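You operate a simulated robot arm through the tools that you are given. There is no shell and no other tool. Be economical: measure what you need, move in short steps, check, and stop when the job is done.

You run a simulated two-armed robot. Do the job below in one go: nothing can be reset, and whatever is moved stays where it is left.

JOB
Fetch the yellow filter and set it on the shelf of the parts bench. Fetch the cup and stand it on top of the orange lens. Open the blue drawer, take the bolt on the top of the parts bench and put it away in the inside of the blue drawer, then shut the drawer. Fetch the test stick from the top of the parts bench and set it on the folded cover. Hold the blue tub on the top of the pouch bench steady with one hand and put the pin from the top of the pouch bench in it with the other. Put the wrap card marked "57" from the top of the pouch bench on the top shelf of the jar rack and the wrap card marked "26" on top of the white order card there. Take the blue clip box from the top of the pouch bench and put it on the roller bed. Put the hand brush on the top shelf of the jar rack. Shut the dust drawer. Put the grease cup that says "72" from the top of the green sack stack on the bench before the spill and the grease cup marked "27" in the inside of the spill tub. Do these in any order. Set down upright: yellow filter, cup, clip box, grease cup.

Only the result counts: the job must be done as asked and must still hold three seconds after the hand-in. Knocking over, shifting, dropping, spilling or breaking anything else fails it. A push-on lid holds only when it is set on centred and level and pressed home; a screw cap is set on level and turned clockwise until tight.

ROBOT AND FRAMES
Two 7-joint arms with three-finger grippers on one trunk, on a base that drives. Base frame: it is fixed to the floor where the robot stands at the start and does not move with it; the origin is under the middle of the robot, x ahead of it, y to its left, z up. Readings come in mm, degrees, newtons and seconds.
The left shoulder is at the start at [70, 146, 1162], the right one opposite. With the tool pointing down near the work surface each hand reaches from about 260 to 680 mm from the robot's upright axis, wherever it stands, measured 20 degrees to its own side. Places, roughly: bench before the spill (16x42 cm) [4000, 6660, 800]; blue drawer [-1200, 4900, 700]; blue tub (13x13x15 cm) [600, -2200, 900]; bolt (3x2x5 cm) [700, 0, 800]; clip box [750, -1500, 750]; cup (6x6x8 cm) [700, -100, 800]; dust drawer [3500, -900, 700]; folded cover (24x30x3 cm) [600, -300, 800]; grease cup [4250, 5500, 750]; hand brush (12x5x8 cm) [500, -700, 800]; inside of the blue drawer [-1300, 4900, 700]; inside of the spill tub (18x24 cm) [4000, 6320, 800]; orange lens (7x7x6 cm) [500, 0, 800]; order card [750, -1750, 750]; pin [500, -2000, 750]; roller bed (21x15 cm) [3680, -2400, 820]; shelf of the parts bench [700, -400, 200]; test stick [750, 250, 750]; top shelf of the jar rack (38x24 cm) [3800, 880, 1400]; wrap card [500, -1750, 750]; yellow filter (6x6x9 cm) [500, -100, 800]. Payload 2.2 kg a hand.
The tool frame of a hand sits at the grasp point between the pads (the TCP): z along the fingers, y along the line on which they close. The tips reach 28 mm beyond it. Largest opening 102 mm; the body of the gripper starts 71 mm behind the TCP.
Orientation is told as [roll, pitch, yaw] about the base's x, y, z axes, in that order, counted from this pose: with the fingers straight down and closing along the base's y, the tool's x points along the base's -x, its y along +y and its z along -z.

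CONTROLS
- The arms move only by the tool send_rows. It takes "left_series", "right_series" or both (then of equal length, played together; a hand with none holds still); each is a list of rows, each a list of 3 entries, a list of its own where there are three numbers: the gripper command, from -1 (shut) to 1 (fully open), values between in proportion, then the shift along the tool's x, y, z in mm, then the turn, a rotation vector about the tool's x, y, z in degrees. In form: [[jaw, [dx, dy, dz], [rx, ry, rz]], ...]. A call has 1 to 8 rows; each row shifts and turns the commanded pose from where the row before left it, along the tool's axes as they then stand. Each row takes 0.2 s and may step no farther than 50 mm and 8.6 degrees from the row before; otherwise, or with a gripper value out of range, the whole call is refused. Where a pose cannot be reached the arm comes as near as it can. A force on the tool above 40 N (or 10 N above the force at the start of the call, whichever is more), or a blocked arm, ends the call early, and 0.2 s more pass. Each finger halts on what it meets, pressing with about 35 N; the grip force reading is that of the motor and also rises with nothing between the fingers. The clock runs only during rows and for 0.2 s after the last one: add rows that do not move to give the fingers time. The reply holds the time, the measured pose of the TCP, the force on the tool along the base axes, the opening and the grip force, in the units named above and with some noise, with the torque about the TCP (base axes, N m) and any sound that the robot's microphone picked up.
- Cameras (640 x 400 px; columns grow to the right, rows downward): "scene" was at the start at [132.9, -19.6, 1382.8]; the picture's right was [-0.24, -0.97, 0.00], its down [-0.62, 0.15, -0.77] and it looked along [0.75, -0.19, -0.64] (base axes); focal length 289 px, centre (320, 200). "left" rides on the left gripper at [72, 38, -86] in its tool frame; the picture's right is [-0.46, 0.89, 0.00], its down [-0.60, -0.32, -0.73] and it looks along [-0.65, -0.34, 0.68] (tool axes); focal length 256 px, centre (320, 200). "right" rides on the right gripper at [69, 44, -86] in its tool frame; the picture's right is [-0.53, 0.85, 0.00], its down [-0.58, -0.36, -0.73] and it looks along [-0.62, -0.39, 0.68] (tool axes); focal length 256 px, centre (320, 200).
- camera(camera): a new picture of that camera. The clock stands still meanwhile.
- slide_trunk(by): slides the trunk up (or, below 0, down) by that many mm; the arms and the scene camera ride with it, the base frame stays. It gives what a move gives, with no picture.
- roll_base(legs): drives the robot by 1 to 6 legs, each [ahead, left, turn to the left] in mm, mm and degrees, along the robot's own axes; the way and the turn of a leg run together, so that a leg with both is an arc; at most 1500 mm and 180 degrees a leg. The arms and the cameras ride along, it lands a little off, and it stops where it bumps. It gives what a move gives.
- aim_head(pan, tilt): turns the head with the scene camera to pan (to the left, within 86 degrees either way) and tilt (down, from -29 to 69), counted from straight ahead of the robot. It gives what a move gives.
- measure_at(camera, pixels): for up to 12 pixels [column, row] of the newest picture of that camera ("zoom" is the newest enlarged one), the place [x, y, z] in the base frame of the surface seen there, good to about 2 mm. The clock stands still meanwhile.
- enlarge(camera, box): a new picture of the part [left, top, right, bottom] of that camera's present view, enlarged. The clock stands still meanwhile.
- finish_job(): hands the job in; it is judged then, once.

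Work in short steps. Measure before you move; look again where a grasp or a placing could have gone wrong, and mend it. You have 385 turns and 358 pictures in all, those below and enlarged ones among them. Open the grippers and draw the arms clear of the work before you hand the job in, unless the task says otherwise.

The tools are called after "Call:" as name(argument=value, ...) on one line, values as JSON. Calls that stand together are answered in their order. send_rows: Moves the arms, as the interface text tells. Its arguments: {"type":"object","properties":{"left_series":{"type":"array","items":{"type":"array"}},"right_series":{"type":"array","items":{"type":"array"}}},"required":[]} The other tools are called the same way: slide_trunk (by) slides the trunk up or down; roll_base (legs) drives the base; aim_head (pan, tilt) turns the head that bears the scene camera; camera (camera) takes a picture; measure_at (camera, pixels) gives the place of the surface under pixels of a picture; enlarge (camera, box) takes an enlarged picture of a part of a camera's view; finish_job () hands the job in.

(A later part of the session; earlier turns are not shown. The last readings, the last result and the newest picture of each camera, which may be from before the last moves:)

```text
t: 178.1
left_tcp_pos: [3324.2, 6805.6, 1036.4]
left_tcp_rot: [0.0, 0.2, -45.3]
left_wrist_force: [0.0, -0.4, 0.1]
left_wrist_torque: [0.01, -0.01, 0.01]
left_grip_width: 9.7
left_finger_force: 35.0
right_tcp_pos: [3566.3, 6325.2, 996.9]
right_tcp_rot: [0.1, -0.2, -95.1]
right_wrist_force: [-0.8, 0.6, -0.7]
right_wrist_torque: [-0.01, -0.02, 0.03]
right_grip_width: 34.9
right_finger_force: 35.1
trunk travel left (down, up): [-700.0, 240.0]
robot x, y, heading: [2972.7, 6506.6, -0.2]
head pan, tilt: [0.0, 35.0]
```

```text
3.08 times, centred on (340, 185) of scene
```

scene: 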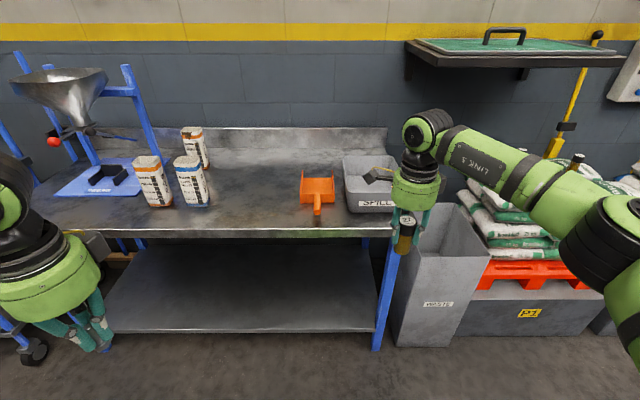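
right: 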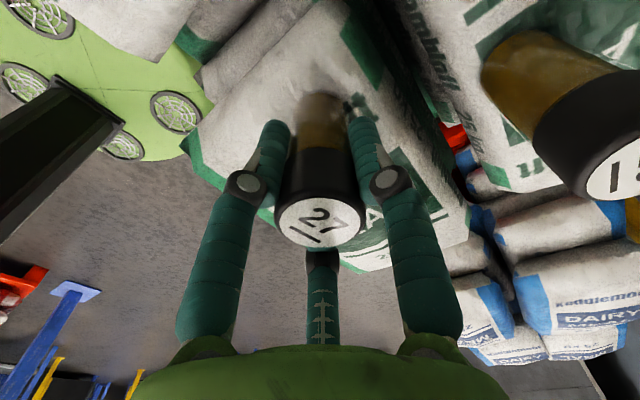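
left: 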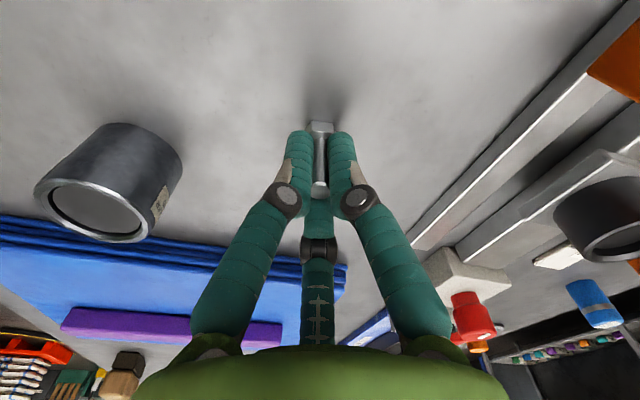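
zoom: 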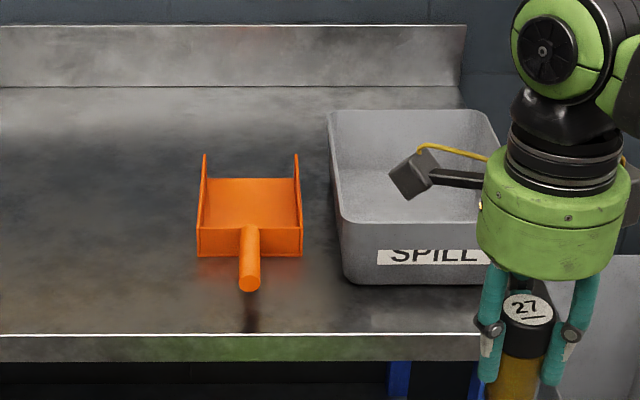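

Tub centre ≈(4010,6315). Drive ahead 430 so cup 27 hangs over the tub.

Call:
roll_base(legs=[[425, 0, 0.2]])

Call:
camera(camera="right")

Call:
aim_head(pan=-15, tilt=45)

Call:
camera(camera="scene")

```text
t: 180.7
left_tcp_pos: [3748.7, 6806.0, 1036.4]
left_tcp_rot: [0.0, -0.1, -45.1]
left_wrist_force: [-0.2, -0.1, -0.9]
left_wrist_torque: [0.03, 0.01, 0.03]
left_grip_width: 9.8
left_finger_force: 34.7
right_tcp_pos: [3993.0, 6326.8, 996.6]
right_tcp_rot: [0.2, -0.2, -95.0]
right_wrist_force: [0.3, 0.0, -1.1]
right_wrist_torque: [0.01, -0.01, 0.04]
right_grip_width: 35.1
right_finger_force: 35.1
trunk travel left (down, up): [-700.0, 240.0]
robot x, y, heading: [3401.5, 6505.5, 0.2]
head pan, tilt: [0.0, 35.0]
```

```text
280 pictures are left
```

right: 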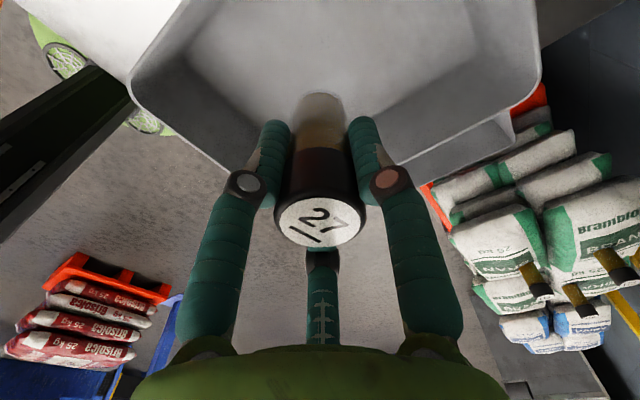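

```text
t: 181.5
left_tcp_pos: [3748.1, 6806.7, 1036.9]
left_tcp_rot: [-0.1, 0.0, -45.1]
left_wrist_force: [-0.1, -0.4, -0.7]
left_wrist_torque: [0.02, 0.03, 0.02]
left_grip_width: 9.7
left_finger_force: 35.2
right_tcp_pos: [3994.8, 6326.2, 996.7]
right_tcp_rot: [0.1, -0.2, -95.0]
right_wrist_force: [1.1, 0.2, -1.3]
right_wrist_torque: [0.02, -0.02, 0.0]
right_grip_width: 34.9
right_finger_force: 34.6
trunk travel left (down, up): [-700.0, 240.0]
robot x, y, heading: [3399.9, 6505.0, 0.0]
head pan, tilt: [-15.0, 45.0]
```

```text
279 pictures are left
```

scene: 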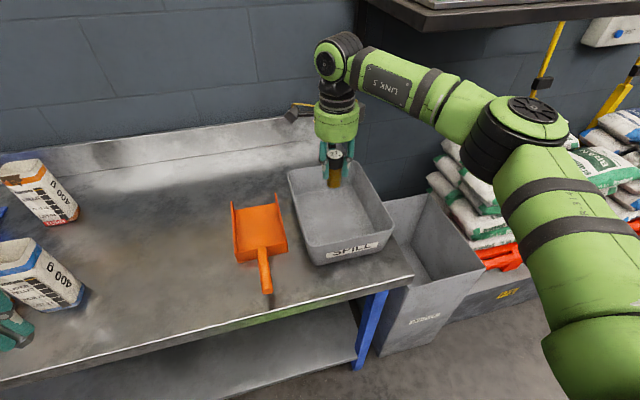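

Measure tub floor and rim corners.

Call:
measure_at(camera="scene", pixels=[[345, 215], [330, 205], [306, 254], [392, 228], [289, 172], [365, 168], [320, 195], [370, 215], [330, 230]])

Call:
measure_at(camera="right", pixels=[[330, 60], [250, 60], [420, 60], [140, 90], [535, 70], [300, 20]])

```text
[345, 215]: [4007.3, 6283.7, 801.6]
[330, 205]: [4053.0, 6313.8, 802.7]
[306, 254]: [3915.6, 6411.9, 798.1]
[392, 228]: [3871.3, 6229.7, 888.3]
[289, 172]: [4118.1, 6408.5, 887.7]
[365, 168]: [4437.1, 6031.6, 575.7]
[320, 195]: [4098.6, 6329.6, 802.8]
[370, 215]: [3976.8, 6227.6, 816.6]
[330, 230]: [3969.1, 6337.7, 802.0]
```

```text
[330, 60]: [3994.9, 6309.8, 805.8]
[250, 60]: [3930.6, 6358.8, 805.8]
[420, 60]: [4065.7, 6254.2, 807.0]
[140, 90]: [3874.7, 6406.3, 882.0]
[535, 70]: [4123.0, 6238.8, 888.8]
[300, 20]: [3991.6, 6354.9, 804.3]
```

Tub spans x 3871–4120, y 6229–6408, floor ≈803. Lower cup 27 in the middle.

Call:
send_rows(right_series=[[-1, [-6, 0, 40], [0, 0, 0]], [-1, [0, 0, 40], [0, 0, 0]], [-1, [0, 0, 40], [0, 0, 0]], [-1, [0, 0, 22], [0, 0, 0]], [-1, [0, 0, 4], [0, 0, 0]], [-1, [0, 0, 2], [0, 0, 0]], [-1, [0, 0, 0], [0, 0, 0]]])

```text
t: 183.1
left_tcp_pos: [3744.4, 6807.4, 1038.0]
left_tcp_rot: [0.0, -0.3, -45.0]
left_wrist_force: [-0.2, -0.5, -0.8]
left_wrist_torque: [0.02, 0.03, 0.03]
left_grip_width: 9.5
left_finger_force: 35.0
right_tcp_pos: [3991.8, 6321.5, 855.5]
right_tcp_rot: [0.8, -0.1, -95.0]
right_wrist_force: [-0.2, 1.1, 33.9]
right_wrist_torque: [0.0, 0.24, 0.0]
right_grip_width: 34.7
right_finger_force: 34.9
trunk travel left (down, up): [-700.0, 240.0]
robot x, y, heading: [3399.1, 6508.9, 0.0]
head pan, tilt: [-15.0, 45.0]
```

Firm contact at 855; ease up 5 mm and release, then rise.

Call:
send_rows(right_series=[[-1, [0, 0, -5.5], [0, 0, 0]], [-1, [0, 0, 0], [0, 0, 0]]])

```text
t: 183.7
left_tcp_pos: [3748.4, 6807.3, 1036.5]
left_tcp_rot: [0.1, -0.2, -45.1]
left_wrist_force: [0.0, -0.1, -0.1]
left_wrist_torque: [-0.01, 0.03, 0.01]
left_grip_width: 9.6
left_finger_force: 35.0
right_tcp_pos: [3991.1, 6321.5, 854.7]
right_tcp_rot: [0.3, -0.1, -94.9]
right_wrist_force: [0.9, 5.1, 17.0]
right_wrist_torque: [0.34, -0.2, 0.03]
right_grip_width: 34.7
right_finger_force: 35.5
trunk travel left (down, up): [-700.0, 240.0]
robot x, y, heading: [3398.7, 6501.5, 0.1]
head pan, tilt: [-15.0, 45.0]
```

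Call:
send_rows(right_series=[[-1, [0, 0, -1], [0, 0, 0]], [0, [0, 0, 0], [0, 0, 0]], [0.2, [0, 0, 0], [0, 0, 0]], [0.2, [0, 0, -20], [0, 0, 0]], [0.2, [0, 0, -40], [0, 0, 0]], [0.2, [0, 0, -45], [0, 0, 0]], [0.2, [0, 0, -45], [0, 0, 0]]])

Call:
camera(camera="right")

Call:
enlarge(camera="scene", box=[270, 140, 410, 270])

```text
t: 185.3
left_tcp_pos: [3748.8, 6805.6, 1036.9]
left_tcp_rot: [0.1, 0.0, -45.1]
left_wrist_force: [-1.0, 0.6, 0.0]
left_wrist_torque: [0.04, -0.02, 0.0]
left_grip_width: 9.6
left_finger_force: 35.3
right_tcp_pos: [3991.9, 6318.1, 1007.0]
right_tcp_rot: [0.1, -0.3, -95.0]
right_wrist_force: [-0.4, 0.6, 1.0]
right_wrist_torque: [0.01, 0.01, 0.02]
right_grip_width: 61.0
right_finger_force: 0.1
trunk travel left (down, up): [-700.0, 240.0]
robot x, y, heading: [3394.3, 6500.6, -0.2]
head pan, tilt: [-15.0, 45.0]
```

```text
278 pictures are left
```

right: 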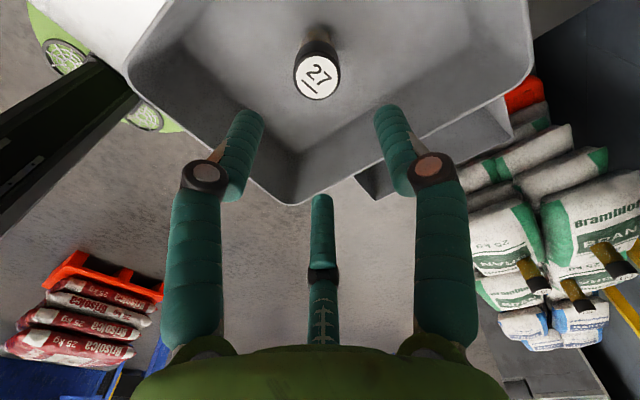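

```text
3.08 times, centred on (340, 205) of scene
```

zoom: 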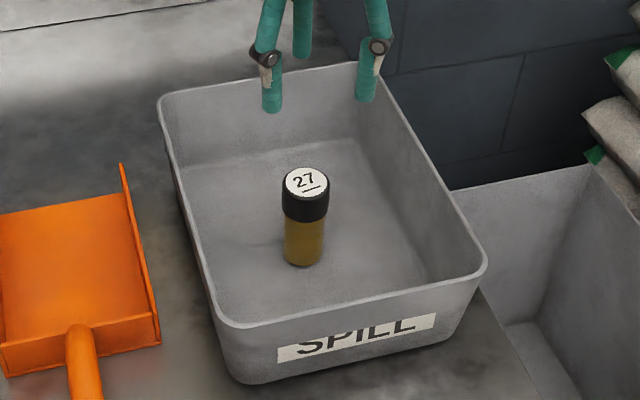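

27 stands in the tub. Back out, and look down to learn the base's front extent before going for cup 72.

Call:
roll_base(legs=[[-450, 0, 0], [0, -770, 0]])

Call:
aim_head(pan=0, tilt=69)

Call:
camera(camera="scene")

```text
t: 191.8
left_tcp_pos: [3300.2, 6037.3, 1036.3]
left_tcp_rot: [0.0, 0.0, -45.0]
left_wrist_force: [0.0, 0.4, -0.3]
left_wrist_torque: [0.0, 0.01, 0.04]
left_grip_width: 9.5
left_finger_force: 34.8
right_tcp_pos: [3544.4, 5552.0, 1006.9]
right_tcp_rot: [0.0, -0.3, -94.8]
right_wrist_force: [-0.2, 0.7, -0.6]
right_wrist_torque: [0.01, 0.01, 0.0]
right_grip_width: 61.1
right_finger_force: 0.0
trunk travel left (down, up): [-700.0, 240.0]
robot x, y, heading: [2948.8, 5736.9, 0.0]
head pan, tilt: [-15.0, 45.0]
```

```text
t: 192.7
left_tcp_pos: [3299.0, 6038.0, 1037.1]
left_tcp_rot: [0.0, -0.1, -44.9]
left_wrist_force: [0.3, -1.0, -0.4]
left_wrist_torque: [0.02, 0.01, -0.01]
left_grip_width: 9.6
left_finger_force: 34.4
right_tcp_pos: [3544.3, 5552.0, 1005.7]
right_tcp_rot: [0.2, -0.2, -94.8]
right_wrist_force: [-0.6, -0.3, -0.1]
right_wrist_torque: [0.01, -0.03, 0.0]
right_grip_width: 61.2
right_finger_force: 0.1
trunk travel left (down, up): [-700.0, 240.0]
robot x, y, heading: [2947.0, 5737.0, -0.1]
head pan, tilt: [0.0, 68.8]
```

```text
276 pictures are left
```

scene: 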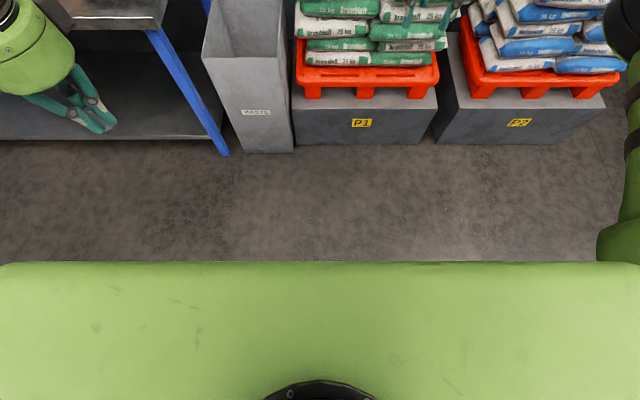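

Call:
measure_at(camera="scene", pixels=[[320, 258], [320, 270], [320, 385], [265, 150], [230, 150], [365, 143], [300, 250], [320, 395]])

Call:
camera(camera="left")

```text
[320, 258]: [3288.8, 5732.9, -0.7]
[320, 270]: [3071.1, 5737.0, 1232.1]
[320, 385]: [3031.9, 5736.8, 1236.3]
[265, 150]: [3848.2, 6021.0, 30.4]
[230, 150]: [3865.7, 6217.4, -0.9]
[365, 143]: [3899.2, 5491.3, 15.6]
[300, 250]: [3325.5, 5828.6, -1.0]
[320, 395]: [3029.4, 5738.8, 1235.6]
```

```text
275 pictures are left
```

left: 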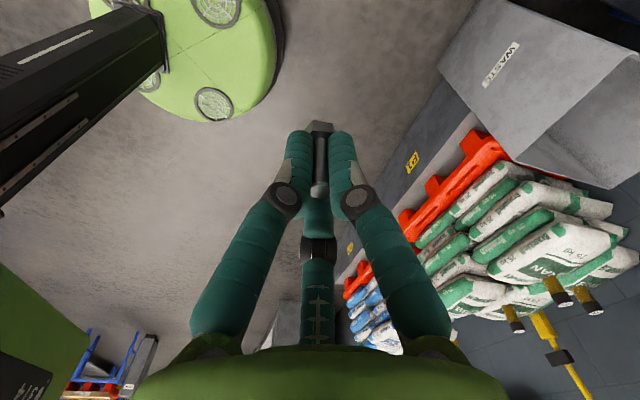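

Measure the base disc's edge from the left camera.

Call:
measure_at(camera="left", pixels=[[270, 50], [255, 95], [200, 112], [180, 105], [262, 20]])

```text
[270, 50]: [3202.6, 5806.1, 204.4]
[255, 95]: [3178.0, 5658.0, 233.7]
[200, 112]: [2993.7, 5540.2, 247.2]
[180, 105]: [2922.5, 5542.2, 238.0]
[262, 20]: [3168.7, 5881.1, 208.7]
```

Base front ≈270 mm from the axis; box P1 front at x≈3899, so robot x up to ≈3600 is fine. Lower the right hand to z≈905 and drive in 635 mm along y≈5552 (between cups 26 and 29).

Call:
send_rows(right_series=[[0.2, [0, 0, 45], [0, 0, 0]], [0.2, [0, 0, 45], [0, 0, 0]], [0.2, [0, 0, 8], [0, 0, 0]], [0.2, [0, 0, 0], [0, 0, 0]]])

Call:
roll_base(legs=[[400, 0, 0]])

Call:
aim_head(pan=-15, tilt=40)

Call:
camera(camera="scene")

```text
t: 193.7
left_tcp_pos: [3299.5, 6037.5, 1036.8]
left_tcp_rot: [0.1, 0.1, -44.9]
left_wrist_force: [0.3, 0.3, -0.7]
left_wrist_torque: [0.01, 0.02, 0.02]
left_grip_width: 9.5
left_finger_force: 35.1
right_tcp_pos: [3545.7, 5550.7, 907.6]
right_tcp_rot: [0.0, -0.2, -94.9]
right_wrist_force: [0.0, 0.2, 0.0]
right_wrist_torque: [0.02, 0.0, 0.01]
right_grip_width: 61.1
right_finger_force: 0.0
trunk travel left (down, up): [-700.0, 240.0]
robot x, y, heading: [2947.0, 5735.9, 0.0]
head pan, tilt: [0.0, 68.8]
```

```text
t: 196.1
left_tcp_pos: [3697.6, 6036.4, 1037.1]
left_tcp_rot: [0.0, 0.0, -45.1]
left_wrist_force: [0.0, 0.0, -0.3]
left_wrist_torque: [0.04, 0.05, 0.01]
left_grip_width: 9.4
left_finger_force: 35.0
right_tcp_pos: [3942.9, 5551.0, 907.9]
right_tcp_rot: [0.2, -0.2, -95.0]
right_wrist_force: [-1.0, -0.7, 0.5]
right_wrist_torque: [0.0, 0.03, -0.01]
right_grip_width: 60.9
right_finger_force: 0.0
trunk travel left (down, up): [-700.0, 240.0]
robot x, y, heading: [3344.9, 5739.1, -0.1]
head pan, tilt: [0.0, 68.8]
```

```text
t: 197.1
left_tcp_pos: [3698.3, 6037.0, 1037.6]
left_tcp_rot: [0.0, 0.0, -45.1]
left_wrist_force: [-0.2, 0.8, -0.6]
left_wrist_torque: [0.02, -0.02, 0.0]
left_grip_width: 9.4
left_finger_force: 35.2
right_tcp_pos: [3943.1, 5550.8, 906.8]
right_tcp_rot: [0.1, -0.3, -94.8]
right_wrist_force: [-0.6, -0.1, -0.2]
right_wrist_torque: [0.0, 0.0, 0.03]
right_grip_width: 61.2
right_finger_force: 0.0
trunk travel left (down, up): [-700.0, 240.0]
robot x, y, heading: [3343.7, 5738.4, -0.0]
head pan, tilt: [-15.0, 40.0]
```

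```text
274 pictures are left
```

scene: 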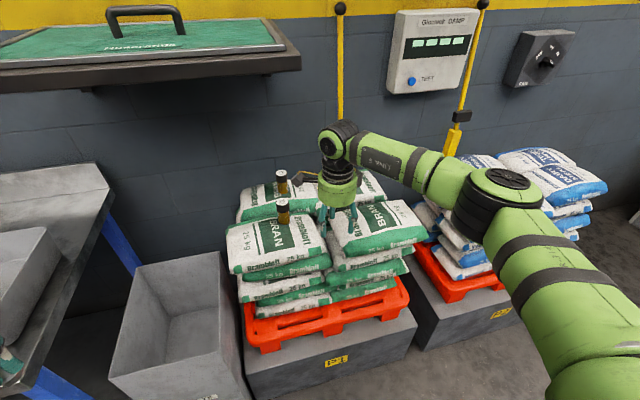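

Draw the left hand back 80 mm for safety near the wall shelf, and measure wrist top versus shelf underside.

Call:
send_rows(left_series=[[-1, [28, -28, 0], [0, 0, 0]], [-1, [28, -28, 0], [0, 0, 0]], [-1, [0, 0, 0], [0, 0, 0]]])

Call:
measure_at(camera="scene", pixels=[[340, 124], [330, 140], [410, 150], [200, 82], [295, 70], [301, 60], [270, 85], [282, 172], [283, 205]])

```text
t: 197.9
left_tcp_pos: [3623.1, 6034.2, 1037.0]
left_tcp_rot: [-0.1, 0.1, -45.1]
left_wrist_force: [-0.1, 0.0, 0.0]
left_wrist_torque: [0.02, 0.05, -0.01]
left_grip_width: 9.5
left_finger_force: 34.8
right_tcp_pos: [3942.6, 5551.3, 907.3]
right_tcp_rot: [0.1, -0.2, -94.9]
right_wrist_force: [0.7, 0.2, -0.7]
right_wrist_torque: [0.0, 0.05, -0.01]
right_grip_width: 61.1
right_finger_force: 0.0
trunk travel left (down, up): [-700.0, 240.0]
robot x, y, heading: [3349.7, 5738.2, -0.1]
head pan, tilt: [-15.0, 40.0]
```

```text
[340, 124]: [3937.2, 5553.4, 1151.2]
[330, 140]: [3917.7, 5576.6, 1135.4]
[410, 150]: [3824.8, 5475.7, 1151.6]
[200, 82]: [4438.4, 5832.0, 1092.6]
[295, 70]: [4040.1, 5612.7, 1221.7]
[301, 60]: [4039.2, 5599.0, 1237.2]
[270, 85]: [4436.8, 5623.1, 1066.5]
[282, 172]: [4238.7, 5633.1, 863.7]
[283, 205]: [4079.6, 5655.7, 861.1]
```

Clearance fine (wrist top 1151, shelf underside ≈1215). Drive ahead 235.

Call:
roll_base(legs=[[235, 0, 0]])

Call:
camera(camera="right")

Call:
camera(camera="scene")

```text
t: 199.6
left_tcp_pos: [3857.4, 6035.4, 1036.6]
left_tcp_rot: [-0.1, 0.0, -45.1]
left_wrist_force: [0.3, 0.3, -0.1]
left_wrist_torque: [0.05, 0.0, 0.0]
left_grip_width: 9.5
left_finger_force: 35.0
right_tcp_pos: [4176.9, 5550.3, 907.6]
right_tcp_rot: [0.1, -0.2, -95.0]
right_wrist_force: [-1.0, -0.5, 0.1]
right_wrist_torque: [0.0, 0.02, 0.06]
right_grip_width: 61.4
right_finger_force: 0.0
trunk travel left (down, up): [-700.0, 240.0]
robot x, y, heading: [3581.7, 5730.2, -0.0]
head pan, tilt: [-15.0, 40.0]
```

```text
273 pictures are left
```

right: 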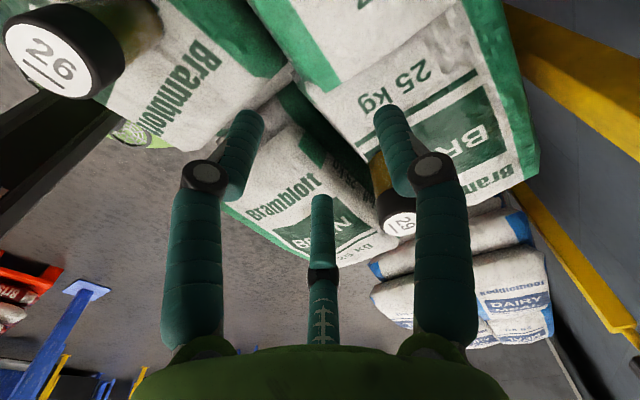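

```text
272 pictures are left
```

scene: 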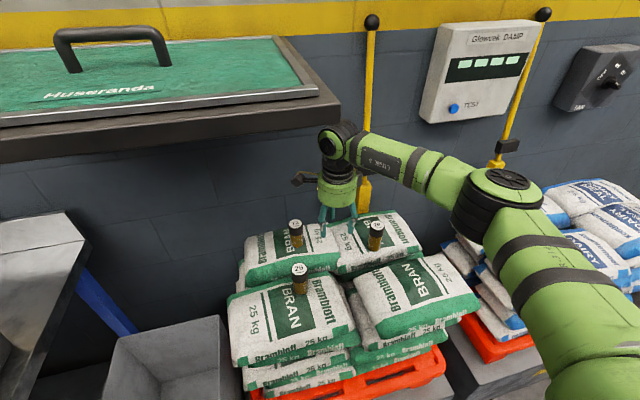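

Move onto cup 72 (~[4243,5633]) at this height.

Call:
send_rows(right_series=[[0.2, [29.5, 19.5, 0], [0, 0, 0]], [0.2, [29.5, 19.5, 0], [0, 0, 0]], [0.2, [29.5, 19.5, 0], [0, 0, 0]], [0.2, [0, 0, 0], [0, 0, 0]]])

Call:
camera(camera="right")

Call:
camera(camera="scene")

```text
t: 200.6
left_tcp_pos: [3856.1, 6033.9, 1037.2]
left_tcp_rot: [-0.1, 0.1, -45.2]
left_wrist_force: [-0.2, -0.9, -1.0]
left_wrist_torque: [0.0, 0.01, 0.0]
left_grip_width: 9.5
left_finger_force: 34.8
right_tcp_pos: [4224.3, 5621.2, 906.6]
right_tcp_rot: [0.2, -0.2, -94.9]
right_wrist_force: [0.6, -0.3, -0.3]
right_wrist_torque: [0.02, 0.0, -0.04]
right_grip_width: 61.0
right_finger_force: 0.1
right hand out of reach, approached as far as the arm can: row 3
trunk travel left (down, up): [-700.0, 240.0]
robot x, y, heading: [3578.0, 5736.5, -0.0]
head pan, tilt: [-15.0, 40.0]
```

```text
271 pictures are left
```

right: 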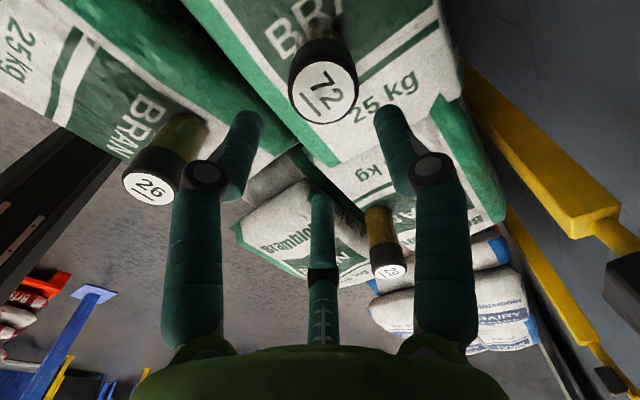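

```text
270 pictures are left
```

scene: 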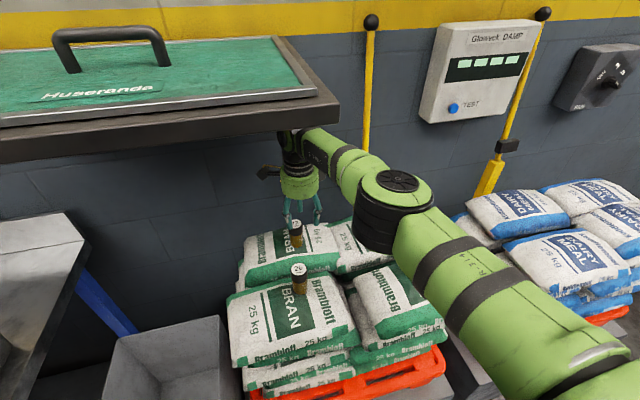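

At the reach limit; drive ahead 22 mm, then measure 72's cap.

Call:
roll_base(legs=[[22, 0, 0]])

Call:
camera(camera="right")

```text
t: 201.4
left_tcp_pos: [3858.2, 6035.5, 1037.6]
left_tcp_rot: [0.1, 0.0, -45.1]
left_wrist_force: [-0.7, 0.0, 0.7]
left_wrist_torque: [0.03, 0.02, 0.0]
left_grip_width: 9.2
left_finger_force: 35.1
right_tcp_pos: [4224.8, 5622.7, 907.6]
right_tcp_rot: [0.1, -0.2, -94.9]
right_wrist_force: [0.1, -0.5, 0.4]
right_wrist_torque: [0.05, 0.01, -0.04]
right_grip_width: 61.0
right_finger_force: 0.0
trunk travel left (down, up): [-700.0, 240.0]
robot x, y, heading: [3583.4, 5733.7, 0.1]
head pan, tilt: [-15.0, 40.0]
stopped in leg 1: the robot was blocked; the commanded pose is now the measured one
```

```text
269 pictures are left
```

right: 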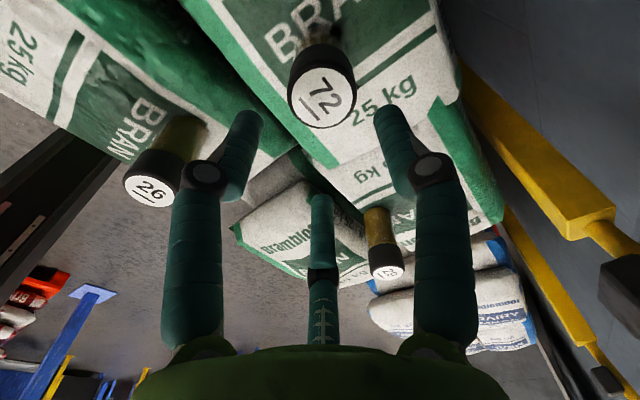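

Blocked by something; measure cup 72 and check what the base touches.

Call:
measure_at(camera="right", pixels=[[323, 95], [292, 92], [353, 95], [323, 126], [323, 68], [330, 38]])

Call:
aim_head(pan=20, tilt=65)

Call:
camera(camera="scene")

Call:
camera(camera="left")

```text
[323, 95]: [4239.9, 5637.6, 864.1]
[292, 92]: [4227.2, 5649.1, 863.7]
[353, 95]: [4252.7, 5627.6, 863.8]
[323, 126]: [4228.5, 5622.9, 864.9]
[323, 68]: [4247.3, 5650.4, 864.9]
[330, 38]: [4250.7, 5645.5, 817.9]
```

```text
t: 202.4
left_tcp_pos: [3857.6, 6034.1, 1036.7]
left_tcp_rot: [0.0, 0.2, -45.0]
left_wrist_force: [0.4, 0.3, 0.1]
left_wrist_torque: [0.0, -0.01, 0.03]
left_grip_width: 9.8
left_finger_force: 34.8
right_tcp_pos: [4225.4, 5622.4, 908.1]
right_tcp_rot: [0.2, -0.3, -95.0]
right_wrist_force: [-0.2, -0.2, -0.6]
right_wrist_torque: [0.03, -0.01, 0.02]
right_grip_width: 61.0
right_finger_force: 0.1
trunk travel left (down, up): [-700.0, 240.0]
robot x, y, heading: [3585.3, 5731.4, -0.2]
head pan, tilt: [20.0, 65.0]
```

```text
268 pictures are left
```

scene: 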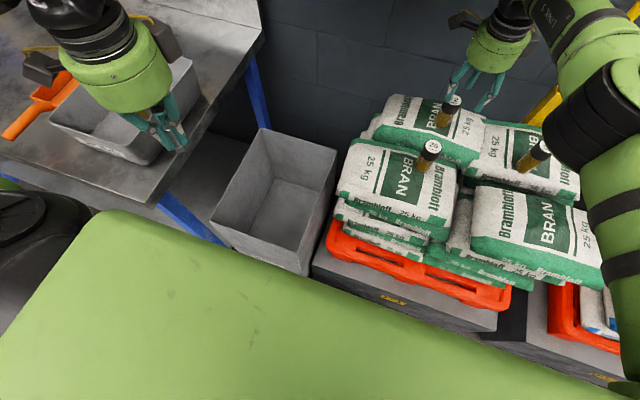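

```text
267 pictures are left
```

left: 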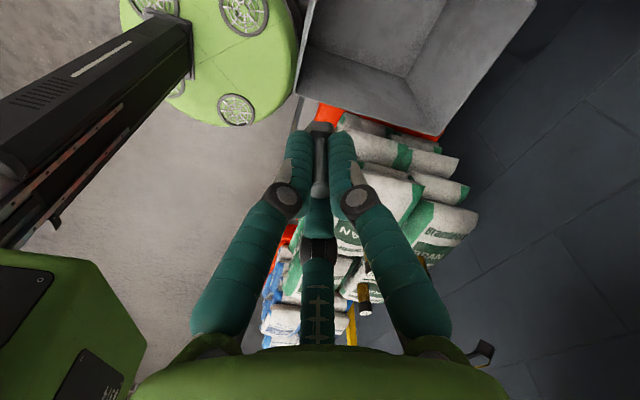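

Call:
measure_at(camera="scene", pixels=[[212, 215], [303, 248], [262, 132], [334, 150], [300, 265], [240, 240], [312, 262]])

Call:
measure_at(camera="left", pixels=[[297, 90], [308, 20], [296, 60], [285, 95], [435, 135], [297, 95]])

```text
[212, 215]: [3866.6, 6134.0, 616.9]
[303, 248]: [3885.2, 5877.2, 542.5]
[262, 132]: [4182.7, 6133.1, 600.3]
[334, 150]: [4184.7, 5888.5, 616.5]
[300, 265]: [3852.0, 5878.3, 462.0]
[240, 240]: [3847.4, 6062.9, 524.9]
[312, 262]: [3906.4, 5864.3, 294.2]
```

```text
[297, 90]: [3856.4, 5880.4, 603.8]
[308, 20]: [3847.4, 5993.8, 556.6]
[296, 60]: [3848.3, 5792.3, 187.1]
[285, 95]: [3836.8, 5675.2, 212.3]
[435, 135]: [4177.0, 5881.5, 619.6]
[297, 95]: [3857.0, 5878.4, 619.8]
```

The base can't go closer, so I'll turn the hand to yaw≈0 and tilt it (fingers forward) to gain reach. First turn the yaw back.

Call:
send_rows(right_series=[[0.2, [0, 0, 0], [0, 0, -8.5]], [0.2, [0, 0, 0], [0, 0, -8.5]], [0.2, [0, 0, 0], [0, 0, -8.5]], [0.2, [0, 0, 0], [0, 0, -8.5]], [0.2, [0, 0, 0], [0, 0, -8.5]], [0.2, [0, 0, 0], [0, 0, -8.5]], [0.2, [0, 0, 0], [0, 0, -8.5]], [0.2, [0, 0, 0], [0, 0, -8.5]]])

Call:
send_rows(right_series=[[0.2, [0, 0, 0], [0, 0, -8.5]], [0.2, [0, 0, 0], [0, 0, -8.5]], [0.2, [0, 0, 0], [0, 0, -8.5]], [0.2, [0, 0, 0], [0, 0, -1.5]], [0.2, [0, 0, 0], [0, -7, 0]], [0.2, [0, 0, 0], [0, -7, 0]], [0.2, [0, 0, 0], [0, -6, 0]], [0.2, [0, 0, 0], [0, 0, 0]]])

Call:
camera(camera="right")

```text
t: 204.2
left_tcp_pos: [3856.9, 6034.9, 1036.2]
left_tcp_rot: [-0.1, 0.1, -45.0]
left_wrist_force: [0.4, -0.7, -0.4]
left_wrist_torque: [0.02, -0.01, -0.02]
left_grip_width: 9.5
left_finger_force: 35.0
right_tcp_pos: [4225.0, 5621.6, 908.9]
right_tcp_rot: [-0.1, -0.3, -26.7]
right_wrist_force: [-0.5, 0.0, -1.3]
right_wrist_torque: [0.02, -0.01, 0.01]
right_grip_width: 61.4
right_finger_force: 0.0
trunk travel left (down, up): [-700.0, 240.0]
robot x, y, heading: [3585.6, 5736.6, 0.1]
head pan, tilt: [20.0, 65.0]
```

```text
t: 206.0
left_tcp_pos: [3857.8, 6034.5, 1037.4]
left_tcp_rot: [0.0, 0.2, -45.0]
left_wrist_force: [-0.9, 0.8, -1.3]
left_wrist_torque: [-0.04, -0.02, 0.03]
left_grip_width: 9.5
left_finger_force: 34.9
right_tcp_pos: [4224.3, 5620.9, 907.8]
right_tcp_rot: [-0.1, -20.2, 0.2]
right_wrist_force: [-0.5, -0.4, -0.4]
right_wrist_torque: [-0.03, -0.01, -0.02]
right_grip_width: 61.2
right_finger_force: 0.1
trunk travel left (down, up): [-700.0, 240.0]
robot x, y, heading: [3582.4, 5731.3, 0.1]
head pan, tilt: [20.0, 65.0]
```

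```text
266 pictures are left
```

right: 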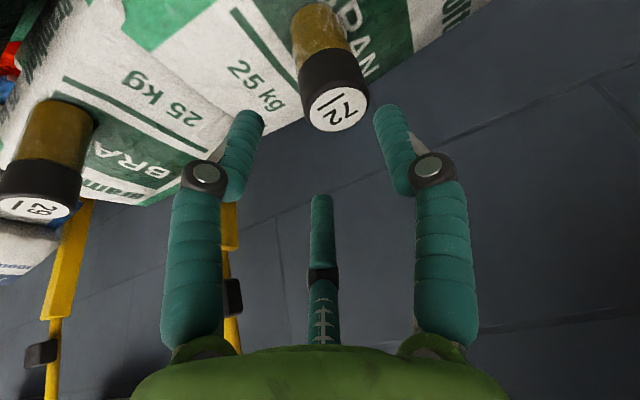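

Now shift onto axis and advance along the tilted fingers to the cup: TCP target (4240,5637,840).

Call:
send_rows(right_series=[[0.2, [8.2, 16, 0], [0, 0, 0]], [0.2, [0, 0, 25], [0, 0, 0]], [0.2, [0, 0, 25], [0, 0, 0]], [0.2, [0, 0, 0], [0, 0, 0]]])

Call:
camera(camera="right")

```text
t: 207.0
left_tcp_pos: [3856.9, 6034.5, 1036.9]
left_tcp_rot: [0.0, 0.0, -45.0]
left_wrist_force: [-0.3, 0.1, -0.1]
left_wrist_torque: [0.0, -0.01, -0.01]
left_grip_width: 9.5
left_finger_force: 35.6
right_tcp_pos: [4232.4, 5639.0, 858.3]
right_tcp_rot: [-0.2, -20.2, 0.3]
right_wrist_force: [-0.5, -0.7, 1.1]
right_wrist_torque: [-0.01, 0.02, 0.01]
right_grip_width: 61.3
right_finger_force: 0.0
trunk travel left (down, up): [-700.0, 240.0]
robot x, y, heading: [3582.9, 5733.2, 0.1]
head pan, tilt: [20.0, 65.0]
```

```text
265 pictures are left
```

right: 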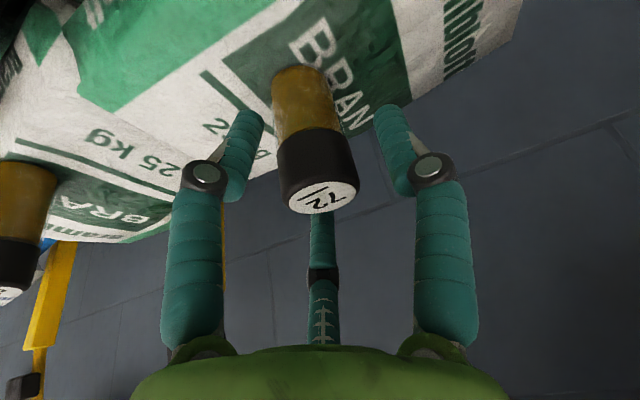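

Advance 19 mm more and grip.

Call:
send_rows(right_series=[[0.2, [0, 0, 19], [0, 0, 0]], [0.2, [0, 0, 0], [0, 0, 0]], [-1, [0, 0, 0], [0, 0, 0]], [-1, [0, 0, 0], [0, 0, 0]], [-1, [0, 0, 0], [0, 0, 0]]])

Call:
camera(camera="right")

```text
t: 208.2
left_tcp_pos: [3856.3, 6034.3, 1037.8]
left_tcp_rot: [0.0, 0.1, -45.0]
left_wrist_force: [0.0, 0.2, -0.6]
left_wrist_torque: [-0.02, -0.04, 0.01]
left_grip_width: 9.5
left_finger_force: 34.8
right_tcp_pos: [4241.0, 5640.1, 841.0]
right_tcp_rot: [-0.2, -20.1, 0.3]
right_wrist_force: [-0.7, -0.2, 1.3]
right_wrist_torque: [0.02, 0.06, -0.04]
right_grip_width: 42.8
right_finger_force: 35.1
trunk travel left (down, up): [-700.0, 240.0]
robot x, y, heading: [3583.8, 5732.1, -0.1]
head pan, tilt: [20.0, 65.0]
```

```text
264 pictures are left
```

right: 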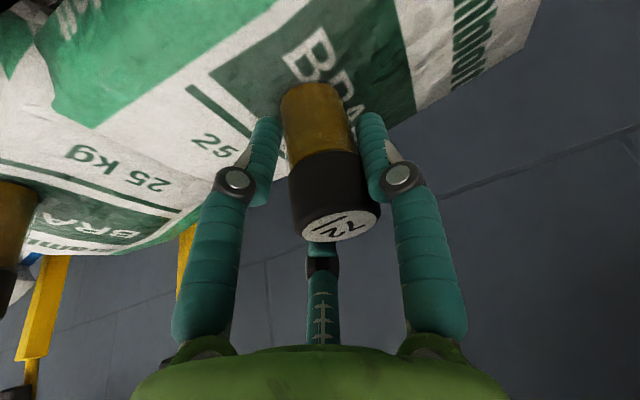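

Width 42.8 mm (27 gave 34.9). Lift a little and check.

Call:
send_rows(right_series=[[-1, [0, 0, 0], [0, 0, 0]], [-1, [-5, 0, -14], [0, 0, 0]], [-1, [-5, 0, -14], [0, 0, 0]], [-1, [0, 0, 0], [0, 0, 0]]])

Call:
camera(camera="right")

Call:
camera(camera="scene")

```text
t: 209.2
left_tcp_pos: [3856.6, 6034.1, 1037.4]
left_tcp_rot: [0.0, 0.1, -44.9]
left_wrist_force: [0.3, -0.8, -0.1]
left_wrist_torque: [0.04, -0.03, -0.01]
left_grip_width: 9.3
left_finger_force: 34.6
right_tcp_pos: [4240.4, 5638.2, 870.5]
right_tcp_rot: [-0.2, -20.1, 0.1]
right_wrist_force: [-0.1, -0.7, -0.6]
right_wrist_torque: [0.0, -0.02, 0.0]
right_grip_width: 42.7
right_finger_force: 34.8
trunk travel left (down, up): [-700.0, 240.0]
robot x, y, heading: [3581.4, 5731.8, 0.0]
head pan, tilt: [20.0, 65.0]
```

```text
263 pictures are left
```

right: 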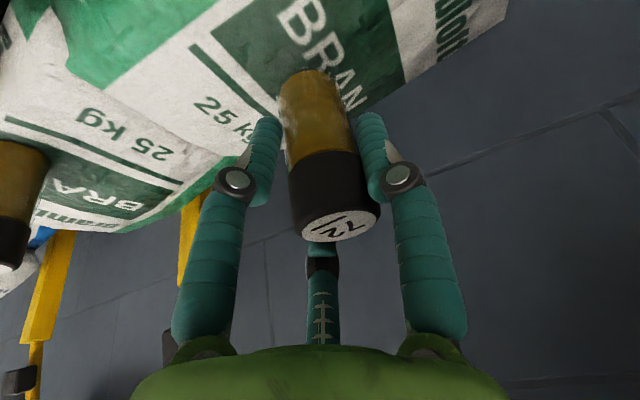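

```text
262 pictures are left
```

scene: 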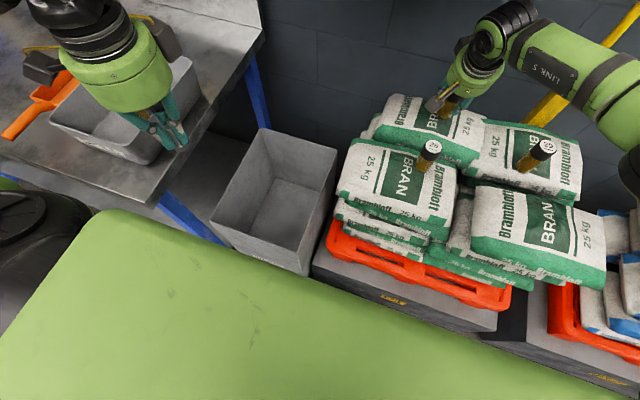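

Held upright. Shift right to y≈5548, a bit higher, then back out.

Call:
send_rows(right_series=[[-1, [-4, -30, -12], [0, 0, 0]], [-1, [0, -30, 0], [0, 0, 0]], [-1, [0, -30, 0], [0, 0, 0]], [-1, [0, 0, 0], [0, 0, 0]]])

Call:
roll_base(legs=[[-550, 0, 0]])

Call:
camera(camera="scene")

```text
t: 210.2
left_tcp_pos: [3857.0, 6034.3, 1035.9]
left_tcp_rot: [0.0, 0.0, -45.0]
left_wrist_force: [0.4, -0.1, -0.7]
left_wrist_torque: [-0.01, -0.02, 0.0]
left_grip_width: 9.7
left_finger_force: 34.9
right_tcp_pos: [4242.0, 5547.2, 882.0]
right_tcp_rot: [-0.4, -20.1, 0.4]
right_wrist_force: [-0.4, 0.1, -1.4]
right_wrist_torque: [-0.04, 0.0, -0.01]
right_grip_width: 42.5
right_finger_force: 34.7
trunk travel left (down, up): [-700.0, 240.0]
robot x, y, heading: [3585.6, 5735.3, -0.1]
head pan, tilt: [20.0, 65.0]
```

```text
t: 213.4
left_tcp_pos: [3308.1, 6034.0, 1036.5]
left_tcp_rot: [-0.1, 0.1, -45.0]
left_wrist_force: [-1.5, -0.3, -1.4]
left_wrist_torque: [-0.02, -0.02, 0.03]
left_grip_width: 9.5
left_finger_force: 35.0
right_tcp_pos: [3693.6, 5546.8, 882.1]
right_tcp_rot: [-0.4, -20.0, 0.3]
right_wrist_force: [0.9, 0.1, -1.0]
right_wrist_torque: [-0.03, 0.03, 0.06]
right_grip_width: 42.5
right_finger_force: 34.7
trunk travel left (down, up): [-700.0, 240.0]
robot x, y, heading: [3032.9, 5737.1, -0.1]
head pan, tilt: [20.0, 65.0]
```

```text
261 pictures are left
```

scene: 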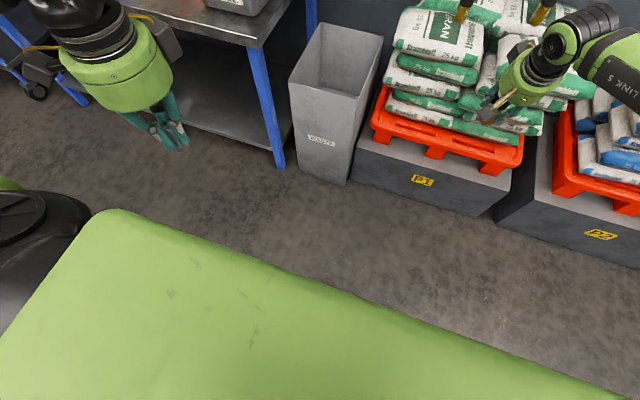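

Raise cup 72 to z≈960 and pull inward, then drive left to the spill bench.

Call:
send_rows(right_series=[[-1, [15, 18, -38], [0, 0, 0]], [-1, [15, 18, -38], [0, 0, 0]], [-1, [30, 30, 0], [0, 0, 0]], [-1, [30, 30, -10], [0, 0, 0]], [-1, [0, 0, 0], [0, 0, 0]]])

Call:
roll_base(legs=[[0, 1000, 0]])

Call:
aim_head(pan=10, tilt=40)

Call:
camera(camera="scene")

```text
t: 214.6
left_tcp_pos: [3308.2, 6033.9, 1037.2]
left_tcp_rot: [0.0, 0.0, -45.0]
left_wrist_force: [-0.9, -0.8, -0.4]
left_wrist_torque: [0.04, -0.01, 0.0]
left_grip_width: 9.4
left_finger_force: 35.4
right_tcp_pos: [3576.8, 5643.0, 931.8]
right_tcp_rot: [-0.3, -20.0, 0.2]
right_wrist_force: [-0.2, -0.2, -1.8]
right_wrist_torque: [0.01, 0.0, 0.02]
right_grip_width: 42.4
right_finger_force: 35.0
trunk travel left (down, up): [-700.0, 240.0]
robot x, y, heading: [3032.2, 5733.2, 0.1]
head pan, tilt: [20.0, 65.0]
```

```text
t: 219.7
left_tcp_pos: [3315.5, 7013.3, 1037.0]
left_tcp_rot: [0.0, 0.0, -45.7]
left_wrist_force: [0.1, 0.4, -0.8]
left_wrist_torque: [-0.01, 0.03, 0.02]
left_grip_width: 9.1
left_finger_force: 35.2
right_tcp_pos: [3581.1, 6619.9, 931.8]
right_tcp_rot: [-0.2, -20.1, -0.4]
right_wrist_force: [-0.4, -0.1, -0.5]
right_wrist_torque: [0.01, 0.0, -0.02]
right_grip_width: 42.1
right_finger_force: 35.4
trunk travel left (down, up): [-700.0, 240.0]
robot x, y, heading: [3035.9, 6716.5, -0.7]
head pan, tilt: [20.0, 65.0]
```

```text
t: 220.6
left_tcp_pos: [3316.6, 7013.3, 1037.2]
left_tcp_rot: [0.0, 0.1, -45.8]
left_wrist_force: [-0.1, 0.2, -0.1]
left_wrist_torque: [0.03, 0.01, 0.0]
left_grip_width: 9.4
left_finger_force: 35.1
right_tcp_pos: [3581.2, 6621.0, 932.2]
right_tcp_rot: [-0.4, -20.1, -0.4]
right_wrist_force: [-0.2, 1.1, -1.1]
right_wrist_torque: [0.01, 0.0, 0.0]
right_grip_width: 42.0
right_finger_force: 34.8
trunk travel left (down, up): [-700.0, 240.0]
robot x, y, heading: [3038.0, 6717.9, -0.5]
head pan, tilt: [10.0, 40.0]
```

```text
260 pictures are left
```

scene: 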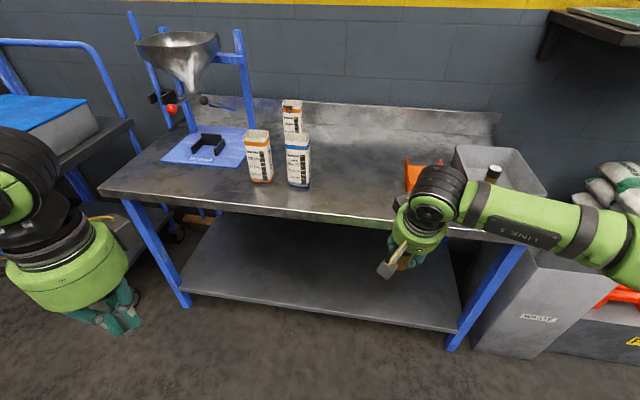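

Drive ahead 395 and left 65 so the cup hangs over the free bench area (~[3980,6690]).

Call:
roll_base(legs=[[395, 75, 0.5]])

Call:
camera(camera="scene")

Call:
camera(camera="right")

```text
t: 223.0
left_tcp_pos: [3700.6, 7089.9, 1037.1]
left_tcp_rot: [0.1, 0.0, -45.0]
left_wrist_force: [0.8, 0.1, -0.5]
left_wrist_torque: [0.01, -0.01, 0.02]
left_grip_width: 9.6
left_finger_force: 34.6
right_tcp_pos: [3969.6, 6699.8, 932.3]
right_tcp_rot: [-0.3, -20.3, 0.3]
right_wrist_force: [0.2, 0.2, -0.9]
right_wrist_torque: [-0.02, 0.0, -0.02]
right_grip_width: 42.0
right_finger_force: 34.9
trunk travel left (down, up): [-700.0, 240.0]
robot x, y, heading: [3428.5, 6788.3, -0.1]
head pan, tilt: [10.0, 40.0]
```

```text
259 pictures are left
```

scene: 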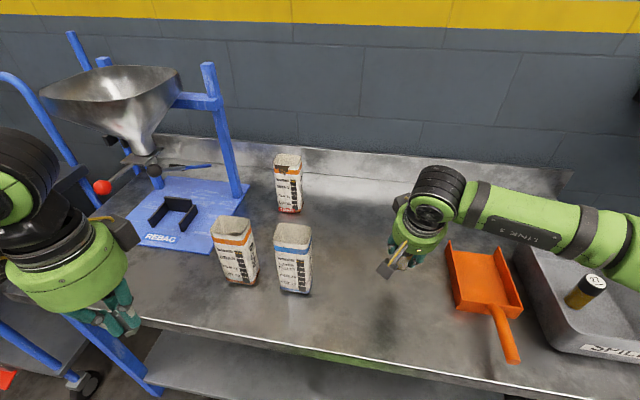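

```text
258 pictures are left
```

right: 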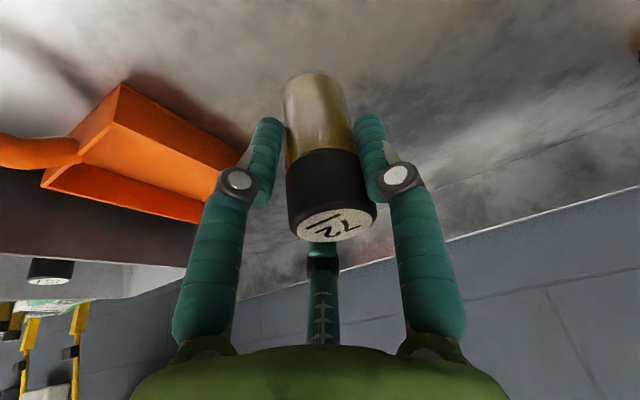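

Lower straight down 70 mm (tilted tool: components x 0.342, z 0.94).

Call:
send_rows(right_series=[[-1, [13.7, 0, 37.6], [0, 0, 0]], [-1, [8.6, 0, 23.5], [0, 0, 0]], [-1, [1.4, 0, 3.8], [0, 0, 0]], [-1, [0, 0, 0], [0, 0, 0]]])

Call:
enlarge(camera="scene", box=[350, 170, 470, 290])

```text
t: 224.0
left_tcp_pos: [3700.4, 7090.7, 1037.1]
left_tcp_rot: [0.0, 0.0, -45.1]
left_wrist_force: [-0.1, 1.2, -0.4]
left_wrist_torque: [0.02, -0.01, -0.02]
left_grip_width: 9.5
left_finger_force: 35.3
right_tcp_pos: [3969.0, 6696.4, 862.3]
right_tcp_rot: [-0.3, -20.2, 0.3]
right_wrist_force: [1.3, 0.2, 4.5]
right_wrist_torque: [0.01, 0.01, 0.0]
right_grip_width: 41.8
right_finger_force: 35.3
trunk travel left (down, up): [-700.0, 240.0]
robot x, y, heading: [3428.4, 6788.3, 0.2]
head pan, tilt: [10.0, 40.0]
```

```text
3.33 times, centred on (410, 230) of scene
```

zoom: 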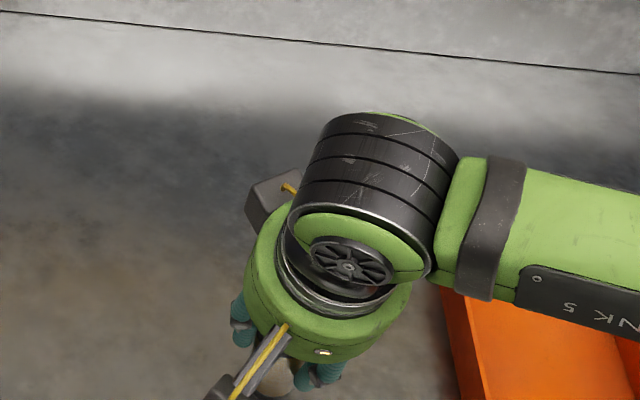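

Early contact (4.5 N at 862). Look with the right camera.

Call:
camera(camera="right")

Call:
camera(camera="left")

```text
256 pictures are left
```

right: 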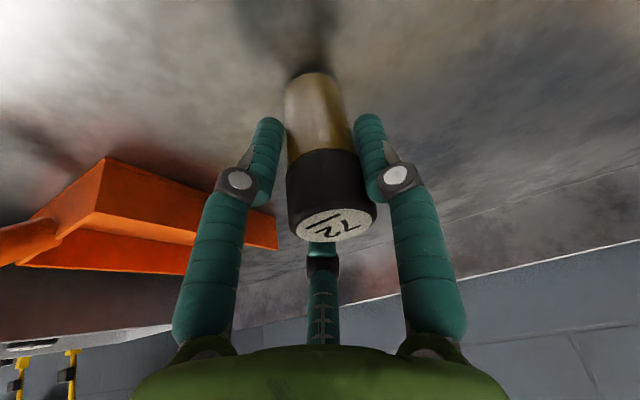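

```text
255 pictures are left
```

left: 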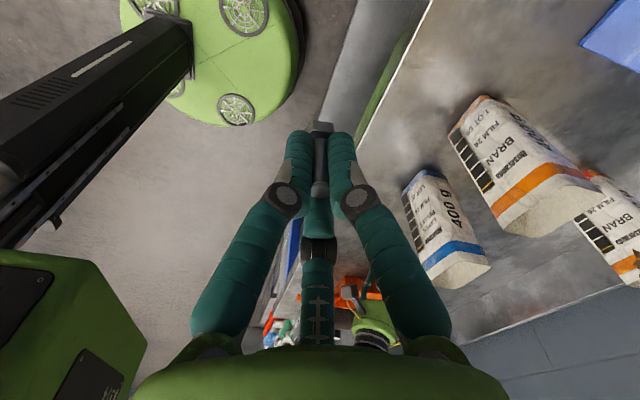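

Call:
measure_at(camera="right", pixels=[[332, 225], [300, 222], [368, 215], [330, 212], [332, 238], [312, 80], [312, 72]])

```text
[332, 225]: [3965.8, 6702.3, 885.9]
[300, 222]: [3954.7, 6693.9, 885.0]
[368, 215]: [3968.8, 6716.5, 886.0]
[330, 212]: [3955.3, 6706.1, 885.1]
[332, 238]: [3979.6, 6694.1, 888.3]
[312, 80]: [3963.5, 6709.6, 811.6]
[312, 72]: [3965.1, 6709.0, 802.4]
```

Continue down in 2 mm steps, watching force.

Call:
send_rows(right_series=[[-1, [0.7, 0, 1.9], [0, 0, 0]], [-1, [0.7, 0, 1.9], [0, 0, 0]], [-1, [0, 0, 0], [0, 0, 0]]])

```text
t: 224.8
left_tcp_pos: [3698.3, 7091.0, 1039.1]
left_tcp_rot: [0.0, -0.1, -45.0]
left_wrist_force: [-0.3, 1.6, -0.4]
left_wrist_torque: [-0.01, -0.01, -0.02]
left_grip_width: 9.4
left_finger_force: 35.0
right_tcp_pos: [3969.5, 6697.4, 863.5]
right_tcp_rot: [-0.2, -20.6, 0.2]
right_wrist_force: [-0.9, -3.8, 24.9]
right_wrist_torque: [-0.17, 0.35, 0.02]
right_grip_width: 42.0
right_finger_force: 34.8
trunk travel left (down, up): [-700.0, 240.0]
robot x, y, heading: [3430.9, 6792.8, 0.1]
head pan, tilt: [10.0, 40.0]
```

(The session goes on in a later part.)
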